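You operate a simulated robot arm through the tools that you are given. There is no shell and no other tool. Be economical: measure what you need, move in short steps, check, and stop when the job is done.

The job below is to be done with a simulated two-armed robot. You get a single attempt, and the scene is never put back.

JOB
Dip the Gricato tile in blue glaze and the Yastorin tile in green glaze.
Fine: each to its line, in its own glaze alone; stand both on the cart's board, shut those two lids, leave the third lid open and the third tile alone; the cart and its board stay put; leave no drips. Set down upright: what you pick out.

It is judged by the outcome, as a careful person would: the job done as asked, and still so three seconds after it is handed in. It fails if anything else is knocked over, pushed out of place, dropped, spilled or broken. Lids that push on must go on centred and level and be pressed home; caps that screw on are set level and turned clockwise until they are tight.

ROBOT AND FRAMES
Two 7-joint arms with two-finger parallel grippers on one trunk, on a base that drives. Base frame: it is fixed to the floor where the robot stands at the start and does not move with it; the origin is under the middle of the robot, x ahead of it, y to its left, z up; the surface under the hand at the start is at about z = 0.851. Units: m, rad, N and s.
The left shoulder is at the start at [0.05, 0.165, 1.255], the right one opposite. With the tool pointing down near the work surface each hand reaches from about 0.1 to 0.68 m from the robot's upright axis, wherever it stands, measured 20 degrees to its own side. Places, roughly: blue bucket [0.2, -0.6, 0.9]; blue lid [0.3, -0.7, 1.2]; cream bucket [0, -0.9, 0.9]; green bucket [0.3, -0.4, 0.9]; green lid [0.5, -0.5, 1.2]; green-handled board [-1.25, 0, 0.75]; something [0.2, -0.8, 0.8]; top of the board with green handles [-1.2, 0, 0.8]. Payload 3.91 kg a hand.
The tool frame of a hand sits at the grasp point between the pads (the TCP): z along the fingers, y along the line on which they close. The tips reach 0.03 m beyond it. Largest opening 0.11 m; finger width 0.02, thickness 0.01; the body of the gripper, 0.048 by 0.112 m, starts 0.055 m behind the TCP.
Orientation is told as [roll, pitch, yaw] about the base's x, y, z axes, in that order, counted from this pose: with the fingers straight down and closing along the base's y, the tool's x points along the base's -x, its y along +y and its z along -z.

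CONTROLS
- The arms move only by the tool send_rows. It takes "left_rows", "right_rows" or both (then of equal length, played together; a hand with none holds still); each is a list of rows, each a list of 3 entries, a list of its own where there are three numbers: the shift along the tool's x, y, z in units of 30 mm (1.0 is 30 mm), then the turn, a rotation vector about the tool's x, y, z in units of 5 degrees (1.0 is 5 degrees), then the finger opening in m, from 0 to 0.11. In form: [[[dx, dy, dz], [ax, ay, az], claw], ...]. A call has 1 to 12 rows; each row shifts and turns the commanded pose from where the row before left it, along the tool's axes as they then stand. A call with a number of a shift or a turn outside -1 to 1 is refused whole. Each row takes 0.2 s and may step no farther than 0.05 m and 0.15 rad from the row before; otherwise, or with a gripper value out of range, the whole call is refused. A pose out of reach is approached as far as the arm can. The call stops where the force on the tool passes 40 N (or 10 N more than at its start, if that is more) or the arm is blocked; 0.2 s more then pass. Each finger travels about 0.045 m/s and halts on what it meets, pressing with about 34 N; the grip force reading is that of the motor and also rises with nothing between the fingers. The clock runs only during rows and for 0.2 s after the last one: add rows that do not move to give the fingers time. It gives the time, the measured TCP pose, the force on the tool (base axes), the opening and the grip force at its end, in the units of the frame above (readings bear some noise), with the torque about the TCP (base axes, N m) and any sound that the robot's microphone picked up.
- Cameras (640 x 400 px; columns grow to the right, rows downward): "scene" is now at [0.0817, -0.0681, 1.4238]; the picture's right is [-0.81, -0.59, 0.00], its down [-0.35, 0.48, -0.80] and it looks along [0.47, -0.65, -0.60] (base axes); focal length 249 px, centre (320, 200). "left" rides on the left gripper at [0.072, -0.017, -0.103] in its tool frame; the picture's right is [0.23, 0.97, 0.00], its down [-0.76, 0.18, -0.62] and it looks along [-0.61, 0.14, 0.78] (tool axes); focal length 222 px, centre (320, 200). "right" rides on the right gripper at [0.072, 0.017, -0.103] in its tool frame; the picture's right is [-0.23, 0.97, 0.00], its down [-0.76, -0.18, -0.62] and it looks along [-0.61, -0.14, 0.78] (tool axes); focal length 222 px, centre (320, 200). There is no depth. A picture from a camera that has moved, and an enlarged one, comes with that camera's place and axes in the base frame and with its lens.
- capture(camera): a new picture of that camera. No time passes.
- move_column(by): slides the trunk up (or, below 0, down) by that many m; the arms and the scene camera ride with it, the base frame stays. It gives what a move gives, with no picture.
- steer(legs): drives the robot by 1 to 6 legs, each [ahead, left, turn to the left] in m, m and rad, along the robot's own axes; the way and the turn of a leg run together, so that a leg with both is an arc; at most 1.5 m and 3.142 rad a leg. The arms and the cameras ride along, it lands a little off, and it stops where it bumps. It gives what a move gives.
- pan_tilt(pan, tilt): turns the head with the scene camera to pan (to the left, within 1.396 rad either way) and tilt (down, from -0.506 to 1.204), counted from straight ahead of the robot. It gives what a move gives.
- inspect(camera, box): a new picture of the part [left, top, right, bottom] of that camera's present view, enlarged. No time passes.
- finish_job(): hands the job in; it is judged then, once.

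Go step by step. Nothing tells you exact positions but the pictures and the camera data: compare them with the known pose of the tool, close in by small moves and look again before you grip or let go. The budget is 120 turns and 100 pictures, counting those below and the enlarged ones. Unless the task says otherwise, let go and move clear before handing in, and close with one line.

The tools are called after "Call:" as a command line: name --argument value ..., lists and objects as JSON in quotes. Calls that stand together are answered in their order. send_rows: Moves the arms, as the interface text tells. Its arguments: {"type":"object","properties":{"left_rows":{"type":"array"},"right_rows":{"type":"array"}},"required":[]} The other tools are called the same way: move_column (by) slides the trunk up or down; steer (legs) drives the base; pan_tilt (pan, tilt) turns the head that bears the scene camera; capture (camera) takes a picture; inspect (camera, box) takes an enlarged picture of a part of a camera's view; finish_job () hands the job in.

At the start:

```text
t: 0.0
left_ee_pos: [0.4908, -0.0326, 1.0007]
left_tool_rot: [-0.002, 0.0, 0.001]
left_ft_force: [0.3, 0.4, 0.1]
left_wrist_torque: [-0.03, 0.0, -0.01]
left_width: 0.11
left_grip_force: 0.1
right_ee_pos: [0.3253, -0.3639, 1.0]
right_tool_rot: [0.0, 0.0, 0.001]
right_ft_force: [-0.5, -0.3, 0.4]
right_wrist_torque: [-0.01, -0.02, 0.03]
right_width: 0.1098
right_grip_force: 0.1
trunk travel left (down, up): [-0.475, 0.028]
robot x, y, heading: [-0.0013, 0.0027, -0.0]
head pan, tilt: [-0.941, 0.639]
```

scene: 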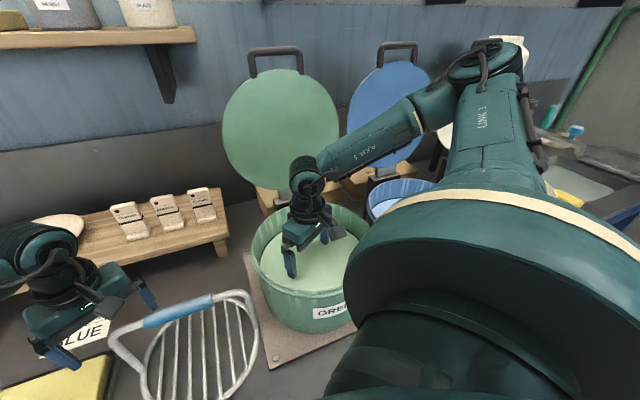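
right: 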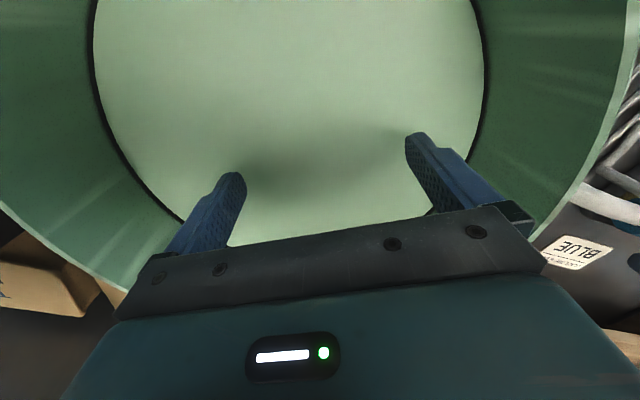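
left: 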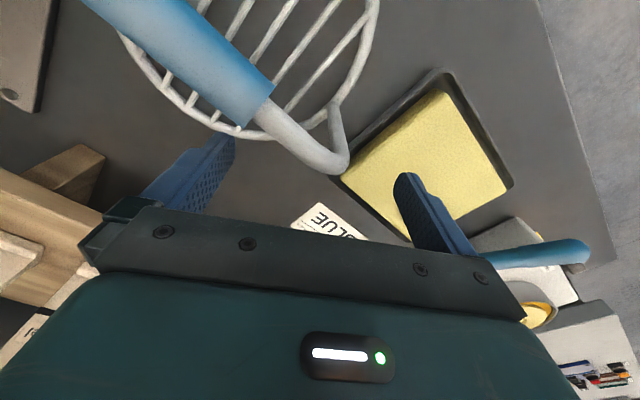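

I see three labelled tiles on a wooden rack, open hinged-lid buckets, a wire dipper and a sponge. I'll look closer at the tiles and surroundings first.

Call:
inspect --camera "scene" --box '[80, 170, 260, 282]'

Call:
inspect --camera "scene" --box '[0, 250, 260, 400]'

Call:
pan_tilt --pan -1.39 --tilt 0.75

Call:
capture --camera "scene"

```text
3.56 times, centred on (170, 226) of scene
camera zoom: at [0.0817, -0.0681, 1.4238], right [-0.81, -0.59, 0.0], down [-0.35, 0.48, -0.8], along [0.47, -0.65, -0.6], focal length 886 px, centre (853, 108)
```

zoom: 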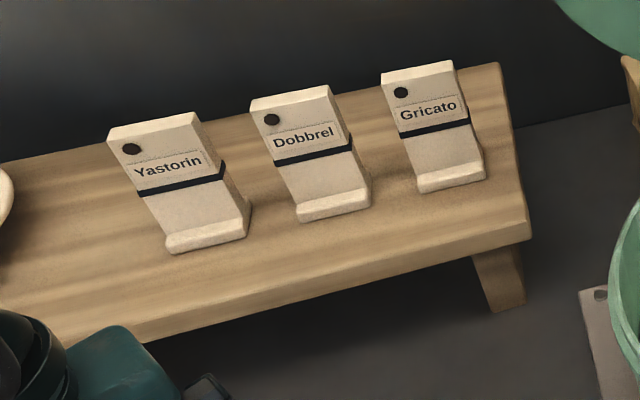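

```text
2.46 times, centred on (130, 325) of scene
camera zoom: at [0.0817, -0.0681, 1.4238], right [-0.81, -0.59, 0.0], down [-0.35, 0.48, -0.8], along [0.47, -0.65, -0.6], focal length 613 px, centre (788, -108)
```

zoom: 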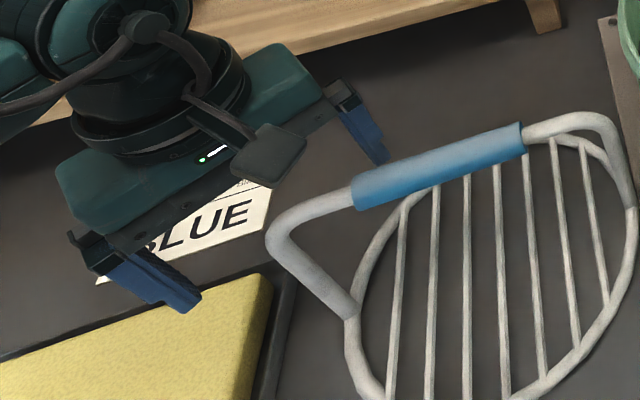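

```text
t: 0.9
left_ee_pos: [0.4906, -0.0333, 0.9994]
left_tool_rot: [0.0, -0.001, 0.001]
left_ft_force: [0.1, -0.6, -0.3]
left_wrist_torque: [0.02, -0.01, -0.02]
left_width: 0.1098
left_grip_force: 0.1
right_ee_pos: [0.3257, -0.3644, 0.9991]
right_tool_rot: [0.002, 0.0, 0.001]
right_ft_force: [-0.9, -0.2, -0.1]
right_wrist_torque: [-0.01, -0.01, 0.01]
right_width: 0.1102
right_grip_force: 0.3
trunk travel left (down, up): [-0.475, 0.028]
robot x, y, heading: [-0.0027, 0.0011, -0.0]
head pan, tilt: [-1.389, 0.75]
```

```text
94 pictures are left
camera scene: at [0.0453, -0.0792, 1.4143], right [-0.98, -0.18, 0.0], down [-0.12, 0.67, -0.73], along [0.13, -0.72, -0.68], focal length 249 px, centre (320, 200)
```

scene: 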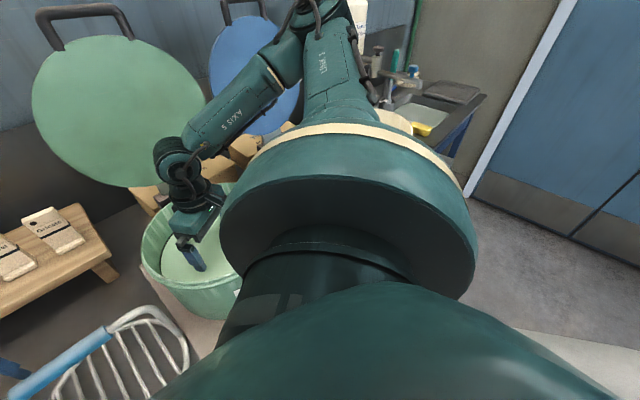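

The tiles are, left to right, Yastorin, Dobbrel, Gricato, each with a dark line. I'll read the card and look over the rest of the bench.

Call:
inspect --camera "left" --box '[270, 180, 400, 260]'

Call:
inspect --camera "right" --box '[520, 180, 640, 300]'

Call:
pan_tilt --pan -0.3 --tilt 0.5

Call:
capture --camera "scene"

```text
4.92 times, centred on (335, 220) of left
camera zoom: at [0.4185, -0.0494, 1.1034], right [-0.23, 0.97, 0.0], down [0.76, 0.18, 0.62], along [0.61, 0.14, -0.78], focal length 1094 px, centre (246, 102)
```

zoom: 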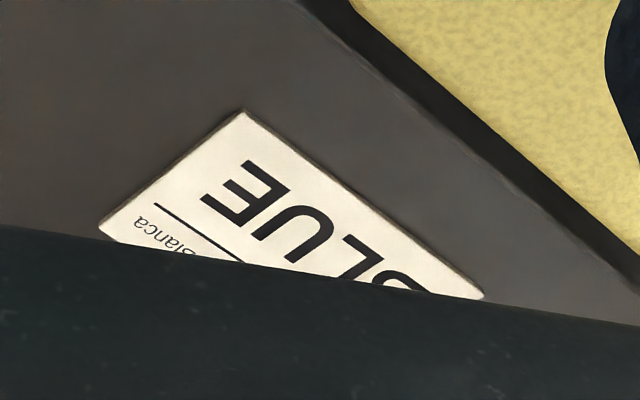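

```text
3.33 times, centred on (580, 240) of right
camera zoom: at [0.2539, -0.3478, 1.1038], right [0.23, 0.97, 0.0], down [0.76, -0.18, 0.62], along [0.61, -0.14, -0.78], focal length 740 px, centre (-547, 67)
```

zoom: 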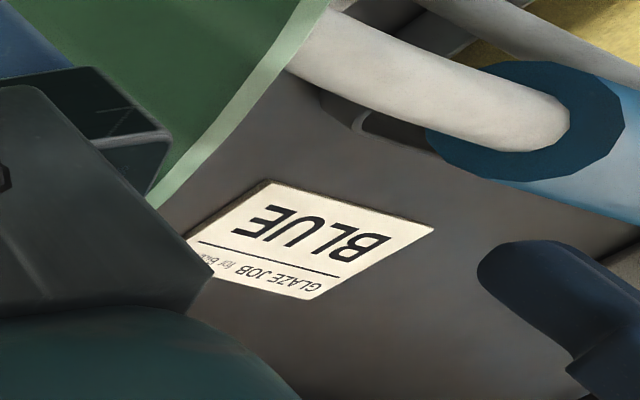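

```text
t: 2.2
left_ee_pos: [0.491, -0.034, 0.9995]
left_tool_rot: [-0.001, -0.001, 0.004]
left_ft_force: [-0.1, 0.7, -0.3]
left_wrist_torque: [0.0, 0.01, 0.01]
left_width: 0.1099
left_grip_force: 0.1
right_ee_pos: [0.3264, -0.364, 1.0002]
right_tool_rot: [0.0, 0.0, 0.001]
right_ft_force: [-0.4, -0.7, -0.2]
right_wrist_torque: [-0.03, 0.02, -0.01]
right_width: 0.1101
right_grip_force: 0.0
trunk travel left (down, up): [-0.475, 0.028]
robot x, y, heading: [0.0032, -0.0006, -0.002]
head pan, tilt: [-0.3, 0.499]
```

```text
91 pictures are left
camera scene: at [0.1172, -0.0247, 1.4363], right [-0.3, -0.96, 0.0], down [-0.46, 0.14, -0.88], along [0.84, -0.26, -0.48], focal length 249 px, centre (320, 200)
```

scene: 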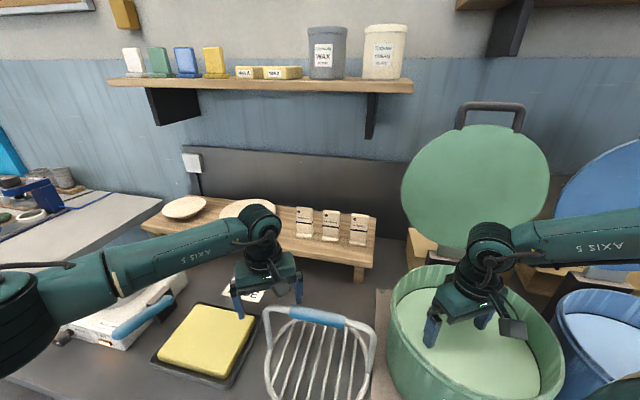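

Tiles sit on a riser at roughly x 0.68, y −0.2…−0.32, base about z 0.94. I want to see the bench's edge near my base, and what is to the far right and behind.

Call:
pan_tilt --pan -0.3 --tilt 1.2

Call:
capture --camera "scene"

Call:
pan_tilt --pan 1.39 --tilt 0.6

Call:
capture --camera "scene"

```text
t: 3.3
left_ee_pos: [0.4903, -0.0339, 0.9995]
left_tool_rot: [-0.001, 0.0, 0.0]
left_ft_force: [-0.2, 0.3, -0.7]
left_wrist_torque: [0.01, 0.0, -0.02]
left_width: 0.1099
left_grip_force: 0.0
right_ee_pos: [0.3256, -0.3651, 0.9999]
right_tool_rot: [0.001, -0.001, 0.001]
right_ft_force: [0.6, -0.5, 0.1]
right_wrist_torque: [-0.01, 0.0, 0.0]
right_width: 0.1101
right_grip_force: 0.1
trunk travel left (down, up): [-0.475, 0.028]
robot x, y, heading: [-0.0031, 0.0002, -0.004]
head pan, tilt: [-0.3, 1.201]
```

```text
90 pictures are left
camera scene: at [0.0838, -0.0142, 1.3826], right [-0.3, -0.96, 0.0], down [-0.89, 0.28, -0.36], along [0.35, -0.11, -0.93], focal length 249 px, centre (320, 200)
```

scene: 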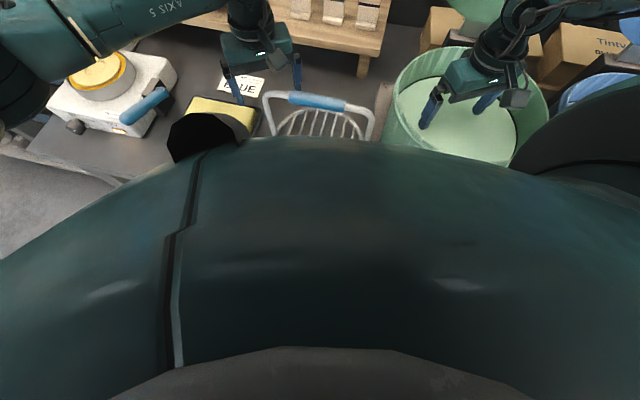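

```text
t: 5.0
left_ee_pos: [0.4903, -0.0333, 1.0009]
left_tool_rot: [0.0, 0.001, 0.002]
left_ft_force: [-0.1, -0.5, -0.6]
left_wrist_torque: [0.01, -0.03, 0.01]
left_width: 0.1102
left_grip_force: 0.1
right_ee_pos: [0.3253, -0.3648, 0.9994]
right_tool_rot: [0.001, 0.002, 0.0]
right_ft_force: [0.9, 0.1, -0.7]
right_wrist_torque: [0.01, 0.01, 0.0]
right_width: 0.11
right_grip_force: 0.2
trunk travel left (down, up): [-0.475, 0.028]
robot x, y, heading: [0.0034, -0.0028, 0.001]
head pan, tilt: [1.389, 0.6]
```

```text
89 pictures are left
camera scene: at [0.0463, 0.0892, 1.4272], right [0.98, -0.18, 0.0], down [-0.1, -0.56, -0.82], along [0.15, 0.81, -0.57], focal length 249 px, centre (320, 200)
```

scene: 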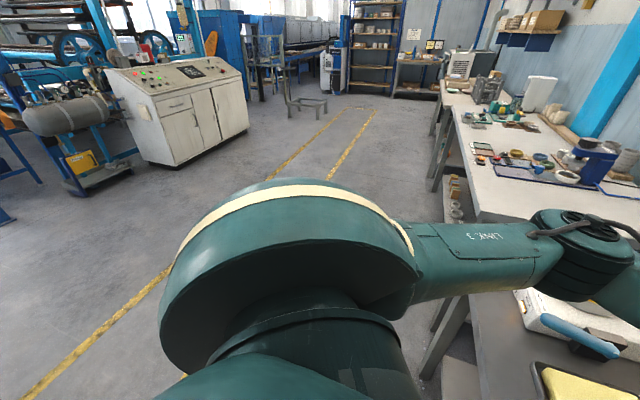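

Next I raise the right arm clear of the green bucket and move it toward the tiles so its wrist camera sees them and the green lid.

Call:
send_rows --right_rows '[[[0, 0, -1], [0, 0, 0], 0.11], [[0, 0, -1], [0, 0, 0], 0.11], [[0, 0, -1], [0, 0, 0], 0.11], [[0, 0, -1], [0, 0, 0], 0.11], [[0, 0, -1], [0, 0, 0], 0.11], [[0, 0, -1], [0, 0, 0], 0.11], [[-1, 0.4, 0], [0, 0, 0], 0.11], [[-1, 0.4, 0], [0, 0, 0], 0.11], [[-1, 0.4, 0], [0, 0, 0], 0.11], [[-1, 0.4, 0], [0, 0, 0], 0.11], [[-1, 0.4, 0], [0, 0, 0], 0.11], [[0, 0, 0], [0, 0, 0], 0.11]]'

Call:
capture --camera "right"

Call:
pan_tilt --pan -1.0 --tilt 0.6

Call:
capture --camera "scene"

```text
t: 7.6
left_ee_pos: [0.4907, -0.0341, 0.9989]
left_tool_rot: [0.0, -0.001, 0.002]
left_ft_force: [0.7, 0.6, -0.1]
left_wrist_torque: [0.01, 0.04, 0.01]
left_width: 0.1101
left_grip_force: 0.0
right_ee_pos: [0.4746, -0.3053, 1.1802]
right_tool_rot: [0.001, 0.0, 0.0]
right_ft_force: [-0.8, -0.2, -0.1]
right_wrist_torque: [-0.01, -0.02, 0.02]
right_width: 0.1102
right_grip_force: 0.2
trunk travel left (down, up): [-0.475, 0.028]
robot x, y, heading: [0.0035, -0.0027, -0.0]
head pan, tilt: [1.389, 0.6]
```

```text
88 pictures are left
camera right: at [0.4032, -0.2881, 1.2834], right [0.23, 0.97, 0.0], down [0.76, -0.18, 0.62], along [0.61, -0.14, -0.78], focal length 222 px, centre (320, 200)
```

right: 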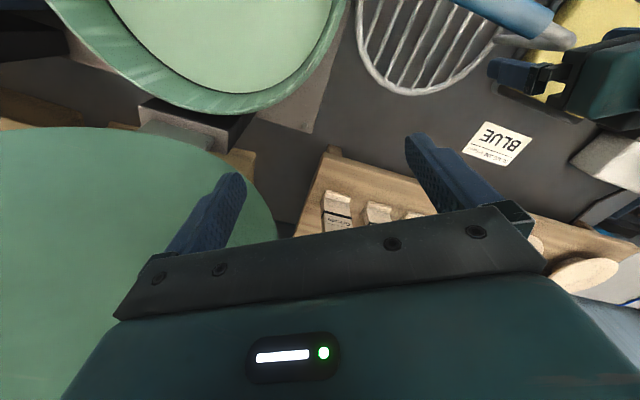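

```text
t: 9.8
left_ee_pos: [0.4919, -0.0326, 0.9999]
left_tool_rot: [0.001, -0.001, 0.001]
left_ft_force: [0.2, -0.5, -0.1]
left_wrist_torque: [0.0, 0.0, -0.01]
left_width: 0.1098
left_grip_force: 0.1
right_ee_pos: [0.4754, -0.3047, 1.1803]
right_tool_rot: [0.0, -0.001, 0.001]
right_ft_force: [-0.1, -0.4, -0.3]
right_wrist_torque: [0.0, 0.02, 0.03]
right_width: 0.1102
right_grip_force: 0.1
trunk travel left (down, up): [-0.475, 0.028]
robot x, y, heading: [0.0036, 0.0025, -0.002]
head pan, tilt: [-1.0, 0.6]
```

```text
87 pictures are left
camera scene: at [0.0781, -0.072, 1.4272], right [-0.84, -0.54, 0.0], down [-0.31, 0.48, -0.83], along [0.45, -0.69, -0.56], focal length 249 px, centre (320, 200)
```

scene: 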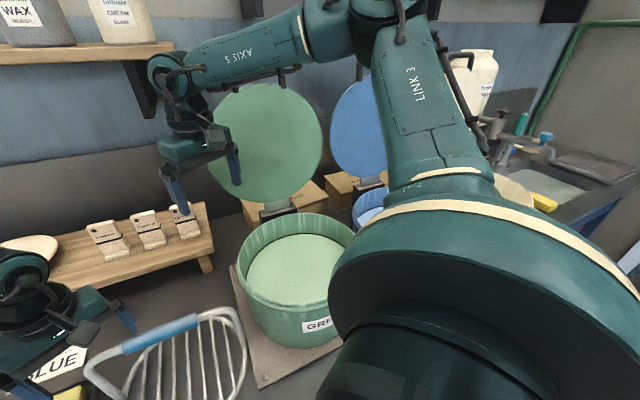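

Call:
inspect --camera "right" --box '[290, 140, 450, 240]'

Call:
inspect --camera "scene" --box '[70, 180, 230, 280]'

Call:
inspect --camera "scene" --box '[200, 60, 440, 240]'

```text
4.00 times, centred on (370, 190) of right
camera zoom: at [0.4033, -0.2881, 1.2832], right [0.23, 0.97, 0.0], down [0.76, -0.18, 0.62], along [0.61, -0.14, -0.78], focal length 888 px, centre (120, 240)
```

zoom: 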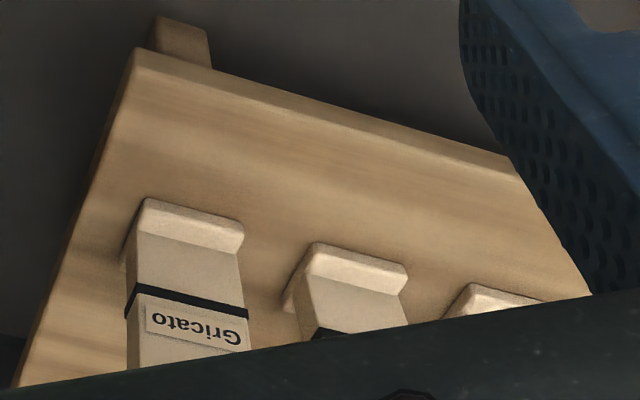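

```text
4.00 times, centred on (150, 230) of scene
camera zoom: at [0.0781, -0.072, 1.4272], right [-0.84, -0.54, 0.0], down [-0.31, 0.48, -0.83], along [0.45, -0.69, -0.56], focal length 997 px, centre (1000, 80)
```

zoom: 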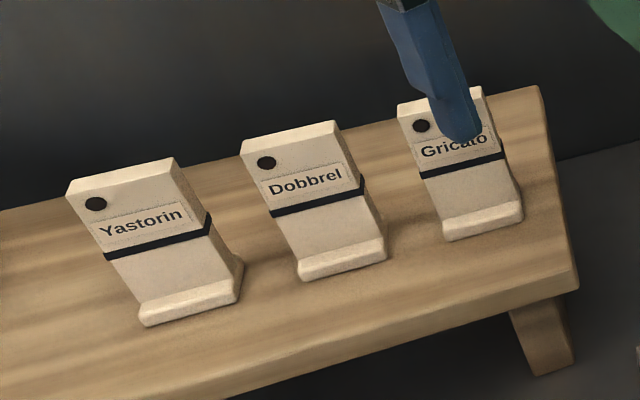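

```text
2.22 times, centred on (320, 150) of scene
camera zoom: at [0.0781, -0.072, 1.4272], right [-0.84, -0.54, 0.0], down [-0.31, 0.48, -0.83], along [0.45, -0.69, -0.56], focal length 554 px, centre (320, 311)
```

zoom: 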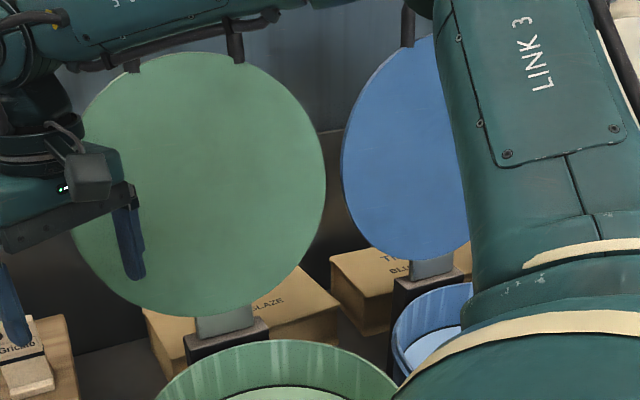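

Triangulating, the tiles stand at about Gricato (0.674,−0.317), Yastorin (0.775,−0.174), band at z≈0.991, top≈1.05, and the bench runs about 34° off my axes. I'll raise both hands, back the right one off, and turn to face the bench squarely.

Call:
send_rows --left_rows '[[[0, 0, -1], [0, 0, 0], 0.11], [[0, 0, -1], [0, 0, 0], 0.11], [[0, 0, -1], [0, 0, 0], 0.11], [[0, 0, -1], [0, 0, 0], 0.11], [[0, 0, -1], [0, 0, 0], 0.11]]' --right_rows '[[[1, 0, 0], [0, 0, 0], 0.11], [[1, 0, 0], [0, 0, 0], 0.11], [[1, 0, 0], [0, 0, 0], 0.11], [[1, 0, 0], [0, 0, 0], 0.11], [[0, 0, 0], [0, 0, 0], 0.11]]'

Call:
steer --legs '[[0, 0, -0.593]]'

Call:
pan_tilt --pan 0.0 --tilt 0.7

Call:
capture --camera "scene"

```text
t: 11.0
left_ee_pos: [0.489, -0.033, 1.1502]
left_tool_rot: [-0.001, -0.001, 0.003]
left_ft_force: [0.3, 0.0, -0.5]
left_wrist_torque: [0.0, 0.0, 0.0]
left_width: 0.1101
left_grip_force: 0.0
right_ee_pos: [0.3566, -0.3056, 1.1798]
right_tool_rot: [-0.001, -0.001, 0.0]
right_ft_force: [-0.7, -0.2, -0.4]
right_wrist_torque: [0.0, 0.0, 0.01]
right_width: 0.11
right_grip_force: 0.1
trunk travel left (down, up): [-0.475, 0.028]
robot x, y, heading: [-0.001, 0.0002, 0.008]
head pan, tilt: [-1.0, 0.6]
```

```text
t: 13.1
left_ee_pos: [0.3854, -0.3025, 1.1504]
left_tool_rot: [0.001, 0.0, -0.596]
left_ft_force: [0.4, -0.8, 0.3]
left_wrist_torque: [-0.01, -0.04, 0.01]
left_width: 0.11
left_grip_force: 0.1
right_ee_pos: [0.1215, -0.4519, 1.1789]
right_tool_rot: [0.0, -0.001, -0.599]
right_ft_force: [0.1, 0.4, 0.2]
right_wrist_torque: [0.02, 0.01, 0.02]
right_width: 0.1099
right_grip_force: 0.1
trunk travel left (down, up): [-0.475, 0.028]
robot x, y, heading: [0.0007, 0.0004, -0.592]
head pan, tilt: [-1.0, 0.6]
```

```text
t: 14.3
left_ee_pos: [0.386, -0.3027, 1.1511]
left_tool_rot: [-0.001, 0.0, -0.596]
left_ft_force: [0.2, -1.0, -0.7]
left_wrist_torque: [0.0, 0.01, -0.01]
left_width: 0.1103
left_grip_force: 0.1
right_ee_pos: [0.122, -0.4514, 1.1808]
right_tool_rot: [0.002, 0.0, -0.6]
right_ft_force: [-0.5, -0.5, 0.2]
right_wrist_torque: [0.04, 0.0, -0.01]
right_width: 0.1099
right_grip_force: 0.1
trunk travel left (down, up): [-0.475, 0.028]
robot x, y, heading: [0.0026, -0.0004, -0.597]
head pan, tilt: [0.0, 0.7]
```

```text
83 pictures are left
camera scene: at [0.0953, -0.0622, 1.4186], right [-0.56, -0.83, 0.0], down [-0.53, 0.36, -0.77], along [0.63, -0.43, -0.64], focal length 249 px, centre (320, 200)
```

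scene: 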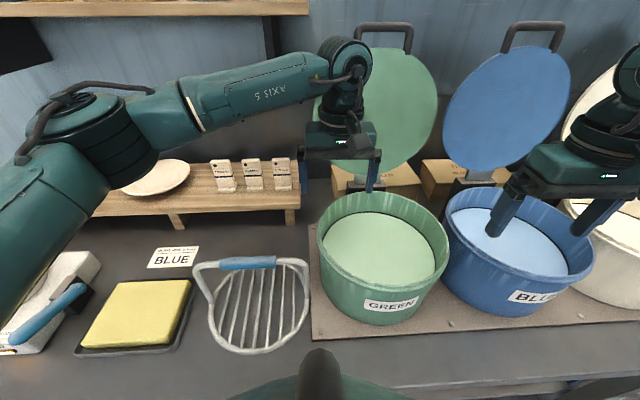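

The view is now square on: tiles left, green then blue then cream buckets with hinged lids leaning back. I'll read the card and zoom on buckets and hinges.

Call:
inspect --camera "scene" --box '[140, 240, 210, 275]'

Call:
inspect --camera "scene" --box '[300, 160, 620, 340]'

Call:
inspect --camera "scene" --box '[190, 140, 310, 215]'

```text
9.14 times, centred on (175, 258) of scene
camera zoom: at [0.0953, -0.0622, 1.4186], right [-0.56, -0.83, 0.0], down [-0.53, 0.36, -0.77], along [0.63, -0.43, -0.64], focal length 2278 px, centre (1646, -326)
```

zoom: 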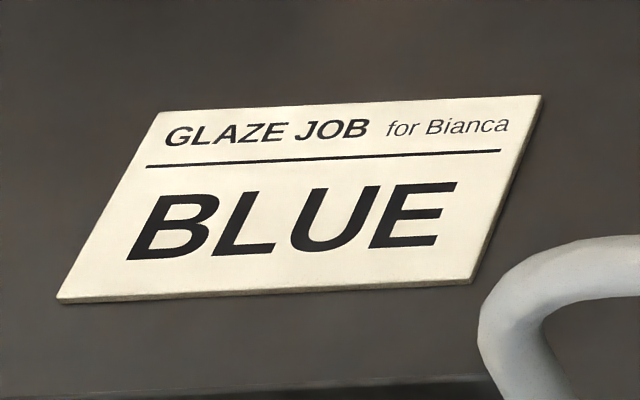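

```text
2.00 times, centred on (460, 250) of scene
camera zoom: at [0.0953, -0.0622, 1.4186], right [-0.56, -0.83, 0.0], down [-0.53, 0.36, -0.77], along [0.63, -0.43, -0.64], focal length 498 px, centre (40, 100)
```

zoom: 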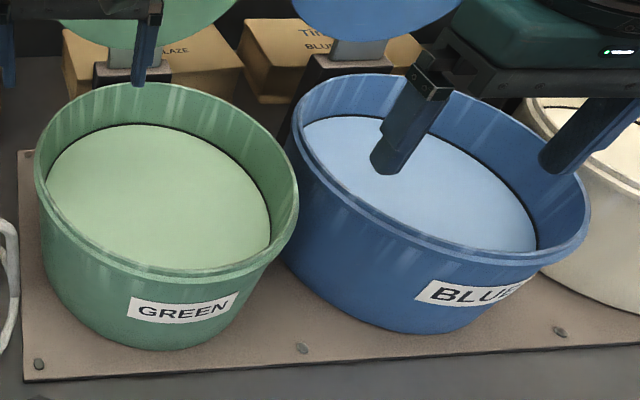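

```text
5.33 times, centred on (250, 178) of scene
camera zoom: at [0.0953, -0.0622, 1.4186], right [-0.56, -0.83, 0.0], down [-0.53, 0.36, -0.77], along [0.63, -0.43, -0.64], focal length 1329 px, centre (693, 320)
```

zoom: 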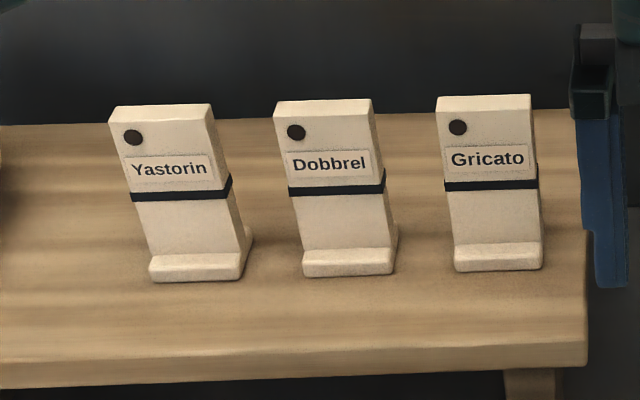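

Bench yaw is ≈ −0.545; glaze surface seems near z≈0.91. I'll shift left along the bench, align, then ease a little toward it to reach the tiles.

Call:
steer --legs '[[0, 0.2, 0.05], [0.06, 0, 0]]'

Call:
capture --camera "scene"

```text
t: 17.2
left_ee_pos: [0.5306, -0.1271, 1.1505]
left_tool_rot: [-0.003, -0.001, -0.55]
left_ft_force: [-0.2, -0.7, 0.0]
left_wrist_torque: [-0.01, 0.0, -0.03]
left_width: 0.1101
left_grip_force: 0.1
right_ee_pos: [0.2741, -0.2893, 1.179]
right_tool_rot: [0.002, 0.001, -0.551]
right_ft_force: [0.2, 0.7, -0.1]
right_wrist_torque: [-0.02, -0.02, 0.0]
right_width: 0.11
right_grip_force: 0.1
trunk travel left (down, up): [-0.475, 0.028]
robot x, y, heading: [0.1292, 0.1509, -0.547]
head pan, tilt: [0.0, 0.7]
stopped in leg 2: the robot was blocked; the commanded pose is now the measured one
```

```text
79 pictures are left
camera scene: at [0.2288, 0.0984, 1.4185], right [-0.52, -0.85, 0.0], down [-0.55, 0.34, -0.76], along [0.65, -0.4, -0.64], focal length 249 px, centre (320, 200)
```

scene: 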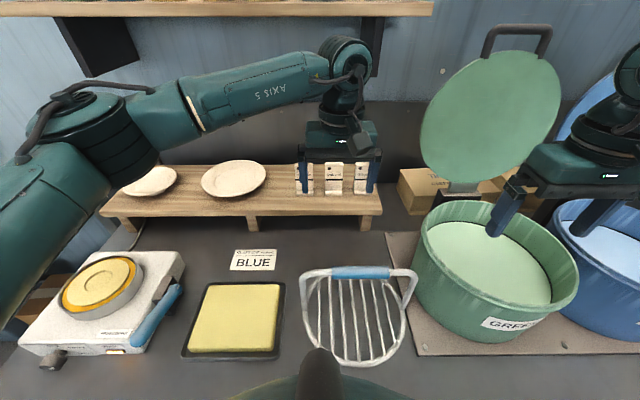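

The base rests against the bench now, good enough. I bring both hands to hover short of their tiles so the wrist cameras can see them.

Call:
send_rows --left_rows '[[[-0.8, 0.55, 0], [0, 0, 0], 0.09], [[-0.8, 0.55, 0], [0, 0, 0], 0.09], [[-0.8, 0.55, 0], [0, 0, 0], 0.09], [[-0.8, 0.55, 0], [0, 0, 0], 0.09], [[-0.8, 0.55, 0], [0, 0, 0], 0.09], [[0, 0, 0], [0, 0, 0], 0.09], [[0, 0, 0], [0, 0, 0], 0.09], [[0, 0, 0], [0, 0, 0], 0.09]]' --right_rows '[[[-0.9, 0.77, 0], [0, 0, 0], 0.09], [[-0.9, 0.77, 0], [0, 0, 0], 0.09], [[-0.9, 0.77, 0], [0, 0, 0], 0.09], [[-0.9, 0.77, 0], [0, 0, 0], 0.09], [[-0.9, 0.77, 0], [0, 0, 0], 0.09], [[-1, 0.77, 0], [0, 0, 0], 0.09], [[-1, 0.77, 0], [0, 0, 0], 0.09], [[-1, 0.77, 0], [0, 0, 0], 0.09]]'

Call:
capture --camera "right"

Call:
capture --camera "left"

```text
t: 19.0
left_ee_pos: [0.6766, -0.1208, 1.1509]
left_tool_rot: [-0.001, -0.002, -0.55]
left_ft_force: [0.6, 0.1, 0.5]
left_wrist_torque: [0.03, -0.01, -0.02]
left_width: 0.0901
left_grip_force: 0.2
right_ee_pos: [0.4785, -0.2631, 1.1808]
right_tool_rot: [0.002, -0.003, -0.551]
right_ft_force: [0.4, 0.5, 1.1]
right_wrist_torque: [0.0, -0.01, -0.02]
right_width: 0.0901
right_grip_force: 0.1
right hand out of reach, approached as far as the arm can: row 6, 7, 8
trunk travel left (down, up): [-0.475, 0.028]
robot x, y, heading: [0.1288, 0.1527, -0.551]
head pan, tilt: [0.0, 0.7]
```

```text
78 pictures are left
camera right: at [0.4268, -0.211, 1.2834], right [0.7, 0.71, 0.0], down [0.55, -0.55, 0.62], along [0.44, -0.44, -0.78], focal length 222 px, centre (320, 200)
```

right: 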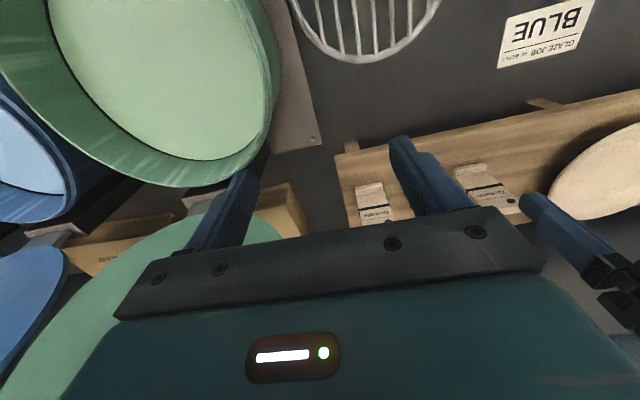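

```text
77 pictures are left
camera left: at [0.606, -0.0977, 1.2535], right [0.32, 0.95, 0.0], down [0.74, -0.25, 0.62], along [0.59, -0.2, -0.78], focal length 222 px, centre (320, 200)
```

left: 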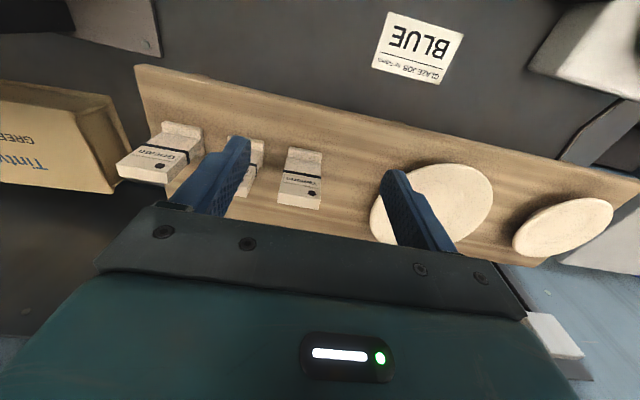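

The left hand is nearly over Yastorin; the right reported a reach limit surprisingly early. I'll test the right hand lower down.

Call:
send_rows --right_rows '[[[0, 0, 1], [0, 0, 0], 0.09], [[0, 0, 1], [0, 0, 0], 0.09], [[-0.5, 0.5, 0], [0, 0, 0], 0.09]]'

```text
t: 19.8
left_ee_pos: [0.6759, -0.1211, 1.1502]
left_tool_rot: [-0.003, -0.001, -0.549]
left_ft_force: [-0.4, 0.4, 0.3]
left_wrist_torque: [-0.01, 0.0, -0.04]
left_width: 0.0902
left_grip_force: 0.1
right_ee_pos: [0.4757, -0.2637, 1.1197]
right_tool_rot: [0.002, -0.003, -0.548]
right_ft_force: [0.0, -0.8, -0.3]
right_wrist_torque: [0.0, -0.02, 0.0]
right_width: 0.09
right_grip_force: 0.0
right hand out of reach, approached as far as the arm can: row 2, 3
trunk travel left (down, up): [-0.475, 0.028]
robot x, y, heading: [0.1309, 0.1537, -0.548]
head pan, tilt: [0.0, 0.7]
```

I'll grasp Yastorin with the left hand first: move over it with the claw narrowed, then look.

Call:
send_rows --left_rows '[[[-0.84, -0.05, 0], [0, 0, 0], 0.075], [[-0.84, -0.05, 0], [0, 0, 0], 0.075], [[-0.84, -0.05, 0], [0, 0, 0], 0.075], [[-0.84, -0.05, 0], [0, 0, 0], 0.075], [[0, 0, 1], [0, 0, 0], 0.075], [[0, 0, 0], [0, 0, 0], 0.075]]'

Call:
capture --camera "left"

Call:
inspect --camera "scene" --box '[250, 100, 410, 220]'

```text
t: 21.2
left_ee_pos: [0.7066, -0.12, 1.1125]
left_tool_rot: [-0.002, -0.001, -0.55]
left_ft_force: [-0.2, 0.2, -0.1]
left_wrist_torque: [-0.02, -0.04, 0.01]
left_width: 0.075
left_grip_force: 0.1
left hand out of reach, approached as far as the arm can: row 1, 2, 3, 4
right_ee_pos: [0.4745, -0.263, 1.1197]
right_tool_rot: [0.001, -0.001, -0.548]
right_ft_force: [0.3, 0.5, 0.5]
right_wrist_torque: [0.01, -0.02, -0.02]
right_width: 0.0899
right_grip_force: 0.0
trunk travel left (down, up): [-0.475, 0.028]
robot x, y, heading: [0.13, 0.1564, -0.55]
head pan, tilt: [0.0, 0.7]
```

```text
76 pictures are left
camera left: at [0.6354, -0.0958, 1.2169], right [0.32, 0.95, 0.0], down [0.74, -0.25, 0.62], along [0.59, -0.2, -0.78], focal length 222 px, centre (320, 200)
```

left: 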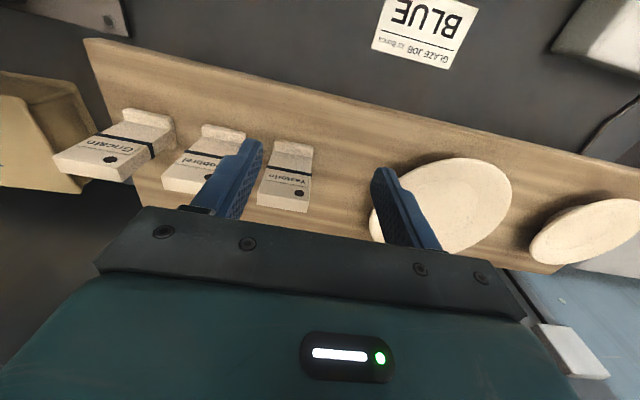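

```text
3.33 times, centred on (330, 160) of scene
camera zoom: at [0.2281, 0.0986, 1.4186], right [-0.52, -0.85, 0.0], down [-0.55, 0.34, -0.77], along [0.65, -0.4, -0.64], focal length 830 px, centre (287, 333)
```

zoom: 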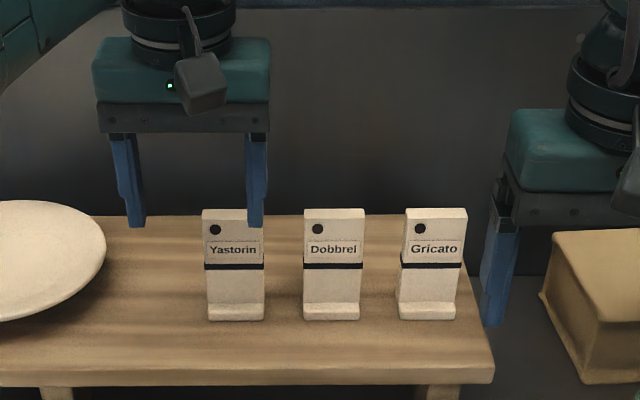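

Both arms hit their straight-down reach limit, so I'll tilt the grippers forward 30° (about the closing axis) to gain reach; tile stays upright in such a grip.

Call:
send_rows --left_rows '[[[0.3, 0, 0], [0, -1, 0], 0.075], [[0.3, 0, 0], [0, -1, 0], 0.075], [[0, 0, 0], [0, -1, 0], 0.075], [[0, 0, 0], [0, -1, 0], 0.075], [[0, 0, 0], [0, -1, 0], 0.075], [[0, 0, 0], [0, -1, 0], 0.075], [[0, 0, 0], [0, 0, 0], 0.075]]' --right_rows '[[[0, 0, 0], [0, -1, 0], 0.075], [[0, 0, 0], [0, -1, 0], 0.075], [[0, 0, 0], [0, -1, 0], 0.075], [[0, 0, 0], [0, -1, 0], 0.075], [[0, 0, 0], [0, -1, 0], 0.075], [[0, 0, 0], [0, -1, 0], 0.075], [[0, 0, 0], [0, 0, 0], 0.075]]'

```text
t: 22.8
left_ee_pos: [0.6904, -0.1113, 1.1119]
left_tool_rot: [-0.002, -0.525, -0.55]
left_ft_force: [0.0, 0.5, -0.7]
left_wrist_torque: [-0.01, -0.02, 0.04]
left_width: 0.0749
left_grip_force: 0.0
right_ee_pos: [0.4748, -0.2632, 1.1198]
right_tool_rot: [0.003, -0.525, -0.551]
right_ft_force: [0.6, -0.8, 0.2]
right_wrist_torque: [0.0, 0.02, 0.02]
right_width: 0.075
right_grip_force: 0.0
trunk travel left (down, up): [-0.475, 0.028]
robot x, y, heading: [0.1332, 0.154, -0.549]
head pan, tilt: [0.0, 0.7]
```

Call:
send_rows --left_rows '[[[-0.674, -0.175, 0.389], [0, 0, 0], 0.075], [[-0.674, -0.175, 0.389], [0, 0, 0], 0.075], [[-0.674, -0.175, 0.389], [0, 0, 0], 0.075], [[-0.674, -0.175, 0.389], [0, 0, 0], 0.075], [[0, 0, 0], [0, 0, 0], 0.075], [[0, 0, 0], [0, 0, 0], 0.075], [[0, 0, 0], [0, 0, 0], 0.075], [[0, 0, 0], [0, 0, 0], 0.075]]' --right_rows '[[[-0.718, 0.22, 0.415], [0, 0, 0], 0.075], [[-0.718, 0.22, 0.415], [0, 0, 0], 0.075], [[-0.718, 0.22, 0.415], [0, 0, 0], 0.075], [[-0.718, 0.22, 0.415], [0, 0, 0], 0.075], [[-0.718, 0.22, 0.415], [0, 0, 0], 0.075], [[-0.718, 0.22, 0.415], [0, 0, 0], 0.075], [[-0.718, 0.22, 0.415], [0, 0, 0], 0.075], [[0, 0, 0], [0, 0, 0], 0.075]]'

Call:
capture --camera "left"

Call:
capture --camera "right"

Call:
inspect --camera "scene" --box '[250, 60, 570, 260]'

```text
t: 24.4
left_ee_pos: [0.7584, -0.1756, 1.1124]
left_tool_rot: [-0.003, -0.523, -0.548]
left_ft_force: [1.0, -0.5, 0.9]
left_wrist_torque: [0.01, 0.04, -0.01]
left_width: 0.075
left_grip_force: 0.1
right_ee_pos: [0.5542, -0.316, 1.13]
right_tool_rot: [0.01, -0.497, -0.545]
right_ft_force: [-3.7, 14.3, 1.2]
right_wrist_torque: [-0.12, -0.01, -0.44]
right_width: 0.0702
right_grip_force: 0.1
right hand out of reach, approached as far as the arm can: row 3, 4, 5, 6, 7
trunk travel left (down, up): [-0.475, 0.028]
robot x, y, heading: [0.1279, 0.156, -0.549]
head pan, tilt: [0.0, 0.7]
stopped in row 7 (right hand): the force on the tool passed its limit at 45 N (the readings are from after the stop); the commanded pose is now the measured one
```

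```text
74 pictures are left
camera left: at [0.6528, -0.1294, 1.166], right [0.34, 0.93, -0.12], down [0.39, -0.03, 0.92], along [0.86, -0.36, -0.37], focal length 222 px, centre (320, 200)
```

left: 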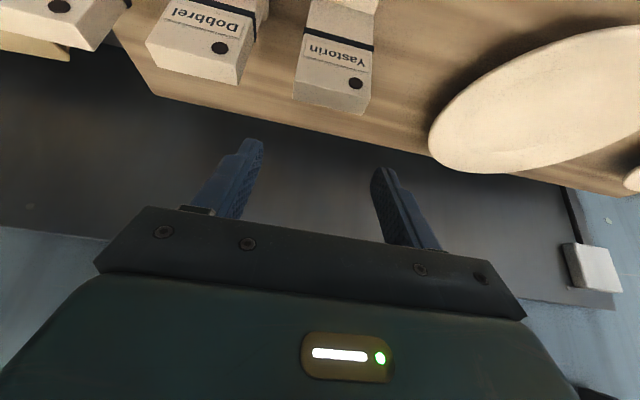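

```text
73 pictures are left
camera right: at [0.468, -0.2441, 1.1856], right [0.67, 0.73, 0.12], down [0.22, -0.35, 0.91], along [0.71, -0.58, -0.4], focal length 222 px, centre (320, 200)
```

right: 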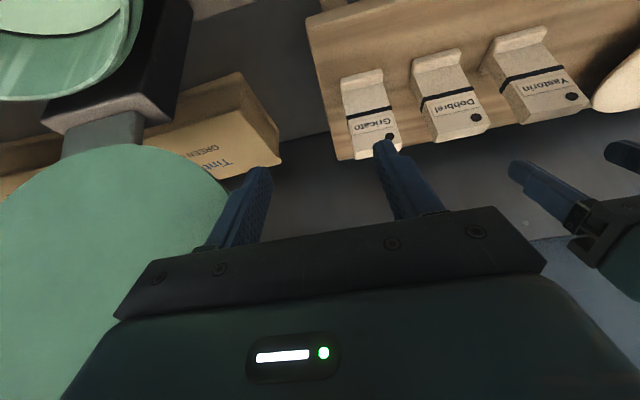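

```text
2.00 times, centred on (410, 160) of scene
camera zoom: at [0.228, 0.1011, 1.4189], right [-0.52, -0.85, 0.0], down [-0.55, 0.34, -0.77], along [0.65, -0.4, -0.64], focal length 498 px, centre (140, 280)
```

zoom: 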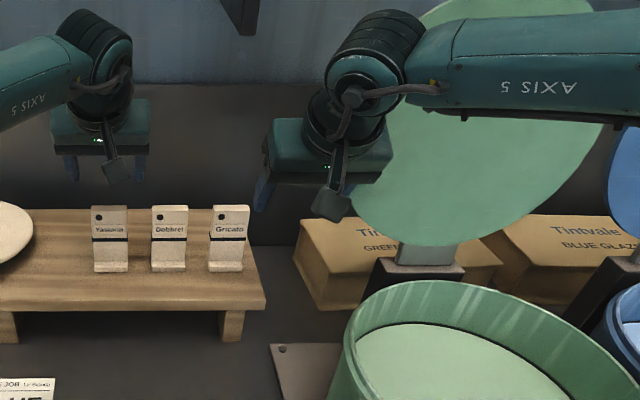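

The right hand touched the green lid's edge, so I back it away at once; the left is centred over Yastorin (within ~2 mm), so it descends straight down 77 mm.

Call:
send_rows --right_rows '[[[0.3, 0.3, -0.17], [0, 0, 0], 0.075], [[0.866, 0, -0.5], [0, 0, 0], 0.075], [[0.866, 0, -0.5], [0, 0, 0], 0.075], [[0.866, 0, -0.5], [0, 0, 0], 0.075], [[0.866, 0, -0.5], [0, 0, 0], 0.075]]' --left_rows '[[[0.323, 0.04, 0.559], [0, 0, 0], 0.075], [[0.323, 0, 0.559], [0, 0, 0], 0.075], [[0.323, 0, 0.559], [0, 0, 0], 0.075], [[0.323, 0, 0.559], [0, 0, 0], 0.075], [[0, 0, 0], [0, 0, 0], 0.075]]'

Call:
capture --camera "left"

Call:
capture --camera "scene"

```text
t: 25.6
left_ee_pos: [0.7586, -0.1772, 1.0343]
left_tool_rot: [-0.003, -0.526, -0.549]
left_ft_force: [-0.3, -1.0, -0.6]
left_wrist_torque: [-0.01, 0.0, -0.01]
left_width: 0.075
left_grip_force: 0.0
right_ee_pos: [0.4481, -0.2459, 1.1312]
right_tool_rot: [0.007, -0.501, -0.552]
right_ft_force: [0.2, 0.1, 0.1]
right_wrist_torque: [-0.01, 0.04, 0.01]
right_width: 0.0752
right_grip_force: 0.1
trunk travel left (down, up): [-0.475, 0.028]
robot x, y, heading: [0.1326, 0.1597, -0.548]
head pan, tilt: [0.0, 0.7]
```

```text
71 pictures are left
camera left: at [0.6521, -0.13, 1.0876], right [0.34, 0.93, -0.12], down [0.39, -0.03, 0.92], along [0.86, -0.36, -0.37], focal length 222 px, centre (320, 200)
```

left: 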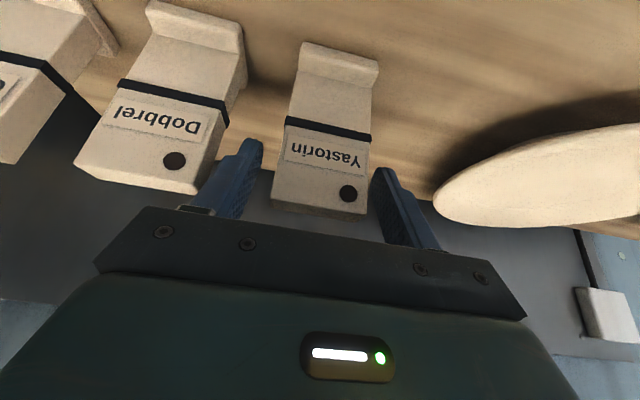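

```text
70 pictures are left
camera scene: at [0.2276, 0.0995, 1.4186], right [-0.52, -0.85, 0.0], down [-0.55, 0.34, -0.77], along [0.65, -0.4, -0.64], focal length 249 px, centre (320, 200)
```

scene: 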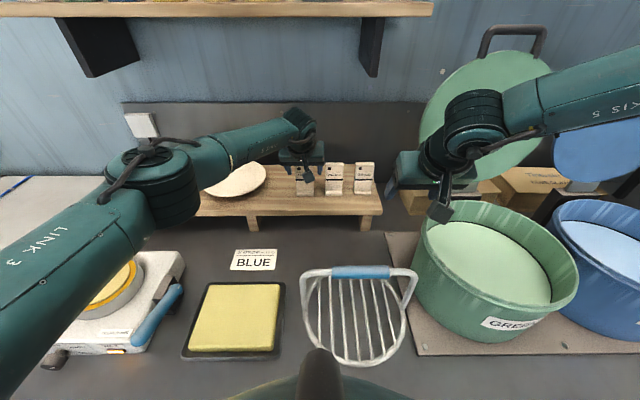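

The fingers straddle the tile's upper half, above its band. Closing.

Call:
send_rows --left_rows '[[[0, 0, 0], [0, 0, 0], 0.055], [[0, 0, 0], [0, 0, 0], 0.04], [[0, 0, 0], [0, 0, 0], 0.04], [[0, 0, 0], [0, 0, 0], 0.04], [[0, 0, 0], [0, 0, 0], 0.04]]'

Call:
capture --camera "left"

```text
t: 26.8
left_ee_pos: [0.7595, -0.177, 1.0347]
left_tool_rot: [-0.003, -0.524, -0.552]
left_ft_force: [0.1, 0.1, 0.0]
left_wrist_torque: [-0.03, -0.02, -0.02]
left_width: 0.0496
left_grip_force: 34.0
right_ee_pos: [0.4485, -0.2466, 1.1302]
right_tool_rot: [0.008, -0.499, -0.546]
right_ft_force: [-0.3, -1.0, -0.5]
right_wrist_torque: [0.03, -0.01, -0.04]
right_width: 0.075
right_grip_force: 0.0
trunk travel left (down, up): [-0.475, 0.028]
robot x, y, heading: [0.1271, 0.1535, -0.546]
head pan, tilt: [0.0, 0.7]
```

```text
69 pictures are left
camera left: at [0.6525, -0.1303, 1.0875], right [0.34, 0.93, -0.12], down [0.39, -0.03, 0.92], along [0.86, -0.36, -0.37], focal length 222 px, centre (320, 200)
```

left: 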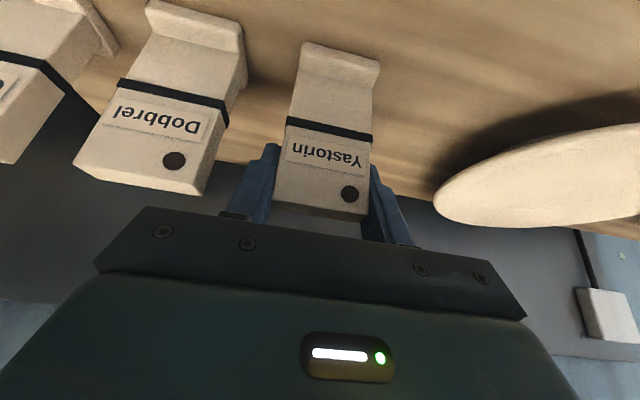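

Yastorin is gripped (49.6 mm). I lift it 100 mm, pull it back from the rack, then shift the base left so the right arm can reach Gricato clear of the lid.

Call:
send_rows --left_rows '[[[-0.5, 0, -0.866], [0, 0, 0], 0.04], [[-0.5, 0, -0.866], [0, 0, 0], 0.04], [[-0.5, 0, -0.866], [0, 0, 0], 0.04], [[-0.5, 0, -0.866], [0, 0, 0], 0.04], [[0.866, 0, -0.5], [0, 0, 0], 0.04], [[0.866, 0, -0.5], [0, 0, 0], 0.04], [[0.866, 0, -0.5], [0, 0, 0], 0.04], [[0.866, 0, -0.5], [0, 0, 0], 0.04], [[0.866, 0, -0.5], [0, 0, 0], 0.04], [[0.866, 0, -0.5], [0, 0, 0], 0.04], [[0.866, 0.5, -0.5], [0, 0, 0], 0.04], [[0.866, 0.5, -0.5], [0, 0, 0], 0.04]]'

Call:
steer --legs '[[-0.005, 0.2, 0]]'

Call:
capture --camera "right"

Call:
capture --camera "scene"

```text
t: 29.4
left_ee_pos: [0.5714, -0.0235, 1.1558]
left_tool_rot: [-0.002, -0.525, -0.549]
left_ft_force: [-0.4, 0.3, -1.3]
left_wrist_torque: [-0.04, -0.01, 0.03]
left_width: 0.0496
left_grip_force: 34.2
right_ee_pos: [0.4478, -0.2465, 1.1303]
right_tool_rot: [0.006, -0.501, -0.548]
right_ft_force: [0.1, 0.7, 0.2]
right_wrist_torque: [-0.02, -0.02, -0.01]
right_width: 0.0752
right_grip_force: 0.0
trunk travel left (down, up): [-0.475, 0.028]
robot x, y, heading: [0.1321, 0.1578, -0.547]
head pan, tilt: [0.0, 0.7]
```

```text
t: 31.8
left_ee_pos: [0.671, 0.1464, 1.1548]
left_tool_rot: [-0.001, -0.525, -0.554]
left_ft_force: [0.9, 0.2, -0.3]
left_wrist_torque: [-0.01, -0.03, 0.04]
left_width: 0.0493
left_grip_force: 34.3
right_ee_pos: [0.5485, -0.0759, 1.1311]
right_tool_rot: [0.008, -0.5, -0.55]
right_ft_force: [-0.4, -0.3, -0.1]
right_wrist_torque: [0.01, 0.01, -0.01]
right_width: 0.0749
right_grip_force: 0.0
trunk travel left (down, up): [-0.475, 0.028]
robot x, y, heading: [0.2287, 0.3298, -0.55]
head pan, tilt: [0.0, 0.7]
```

```text
68 pictures are left
camera right: at [0.4608, -0.0022, 1.1876], right [0.68, 0.73, 0.12], down [0.22, -0.35, 0.91], along [0.7, -0.59, -0.4], focal length 222 px, centre (320, 200)
```

right: 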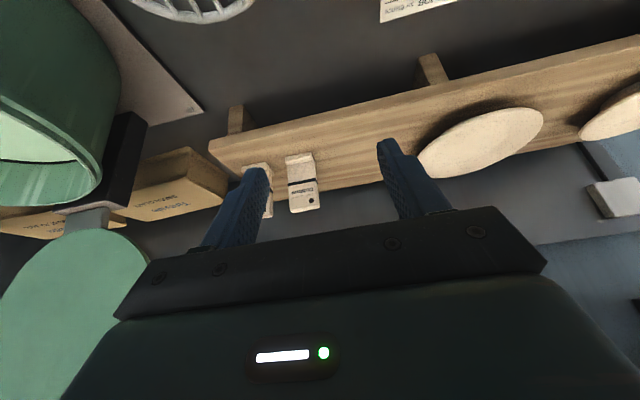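

```text
67 pictures are left
camera scene: at [0.3279, 0.2706, 1.4185], right [-0.52, -0.85, 0.0], down [-0.55, 0.34, -0.76], along [0.65, -0.4, -0.64], focal length 249 px, centre (320, 200)
```

scene: 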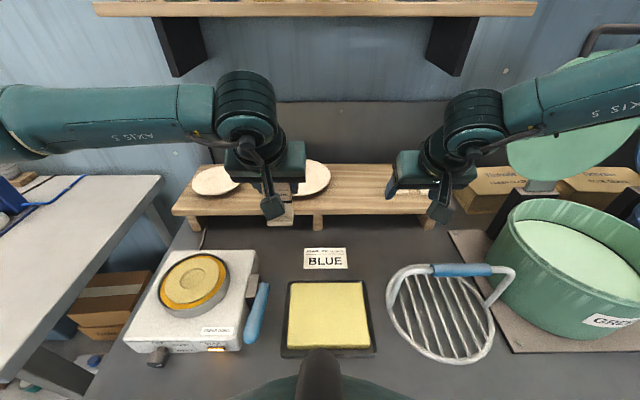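

Now the right hand extends toward Gricato at hover height.

Call:
send_rows --right_rows '[[[-0.731, -0.806, 0.4], [0, 0, 0], 0.075], [[-0.731, -0.806, 0.4], [0, 0, 0], 0.075], [[-0.731, -0.806, 0.4], [0, 0, 0], 0.075], [[-0.731, -0.806, 0.4], [0, 0, 0], 0.075], [[-0.731, -0.806, 0.4], [0, 0, 0], 0.075], [[-0.731, -0.806, 0.4], [0, 0, 0], 0.075]]'

Call:
capture --camera "scene"

```text
t: 33.2
left_ee_pos: [0.6716, 0.146, 1.154]
left_tool_rot: [-0.003, -0.524, -0.552]
left_ft_force: [-1.9, 0.6, -1.7]
left_wrist_torque: [-0.03, 0.03, -0.03]
left_width: 0.0495
left_grip_force: 33.7
right_ee_pos: [0.6006, -0.2788, 1.13]
right_tool_rot: [0.009, -0.5, -0.549]
right_ft_force: [1.3, -0.1, 0.4]
right_wrist_torque: [0.02, 0.01, 0.04]
right_width: 0.075
right_grip_force: 0.1
trunk travel left (down, up): [-0.475, 0.028]
robot x, y, heading: [0.2261, 0.3294, -0.547]
head pan, tilt: [0.0, 0.7]
```

```text
66 pictures are left
camera scene: at [0.328, 0.2697, 1.4185], right [-0.52, -0.85, 0.0], down [-0.55, 0.34, -0.76], along [0.65, -0.4, -0.64], focal length 249 px, centre (320, 200)
```

scene: 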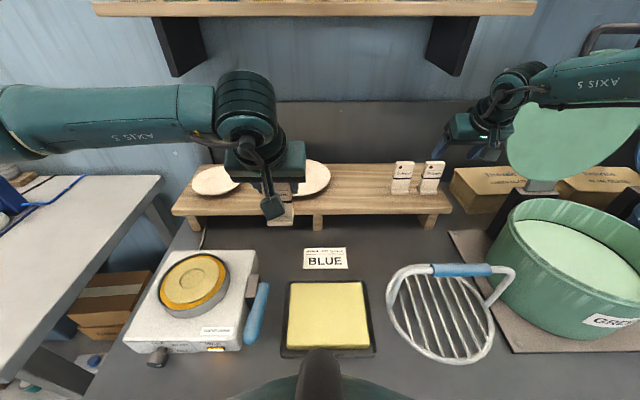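

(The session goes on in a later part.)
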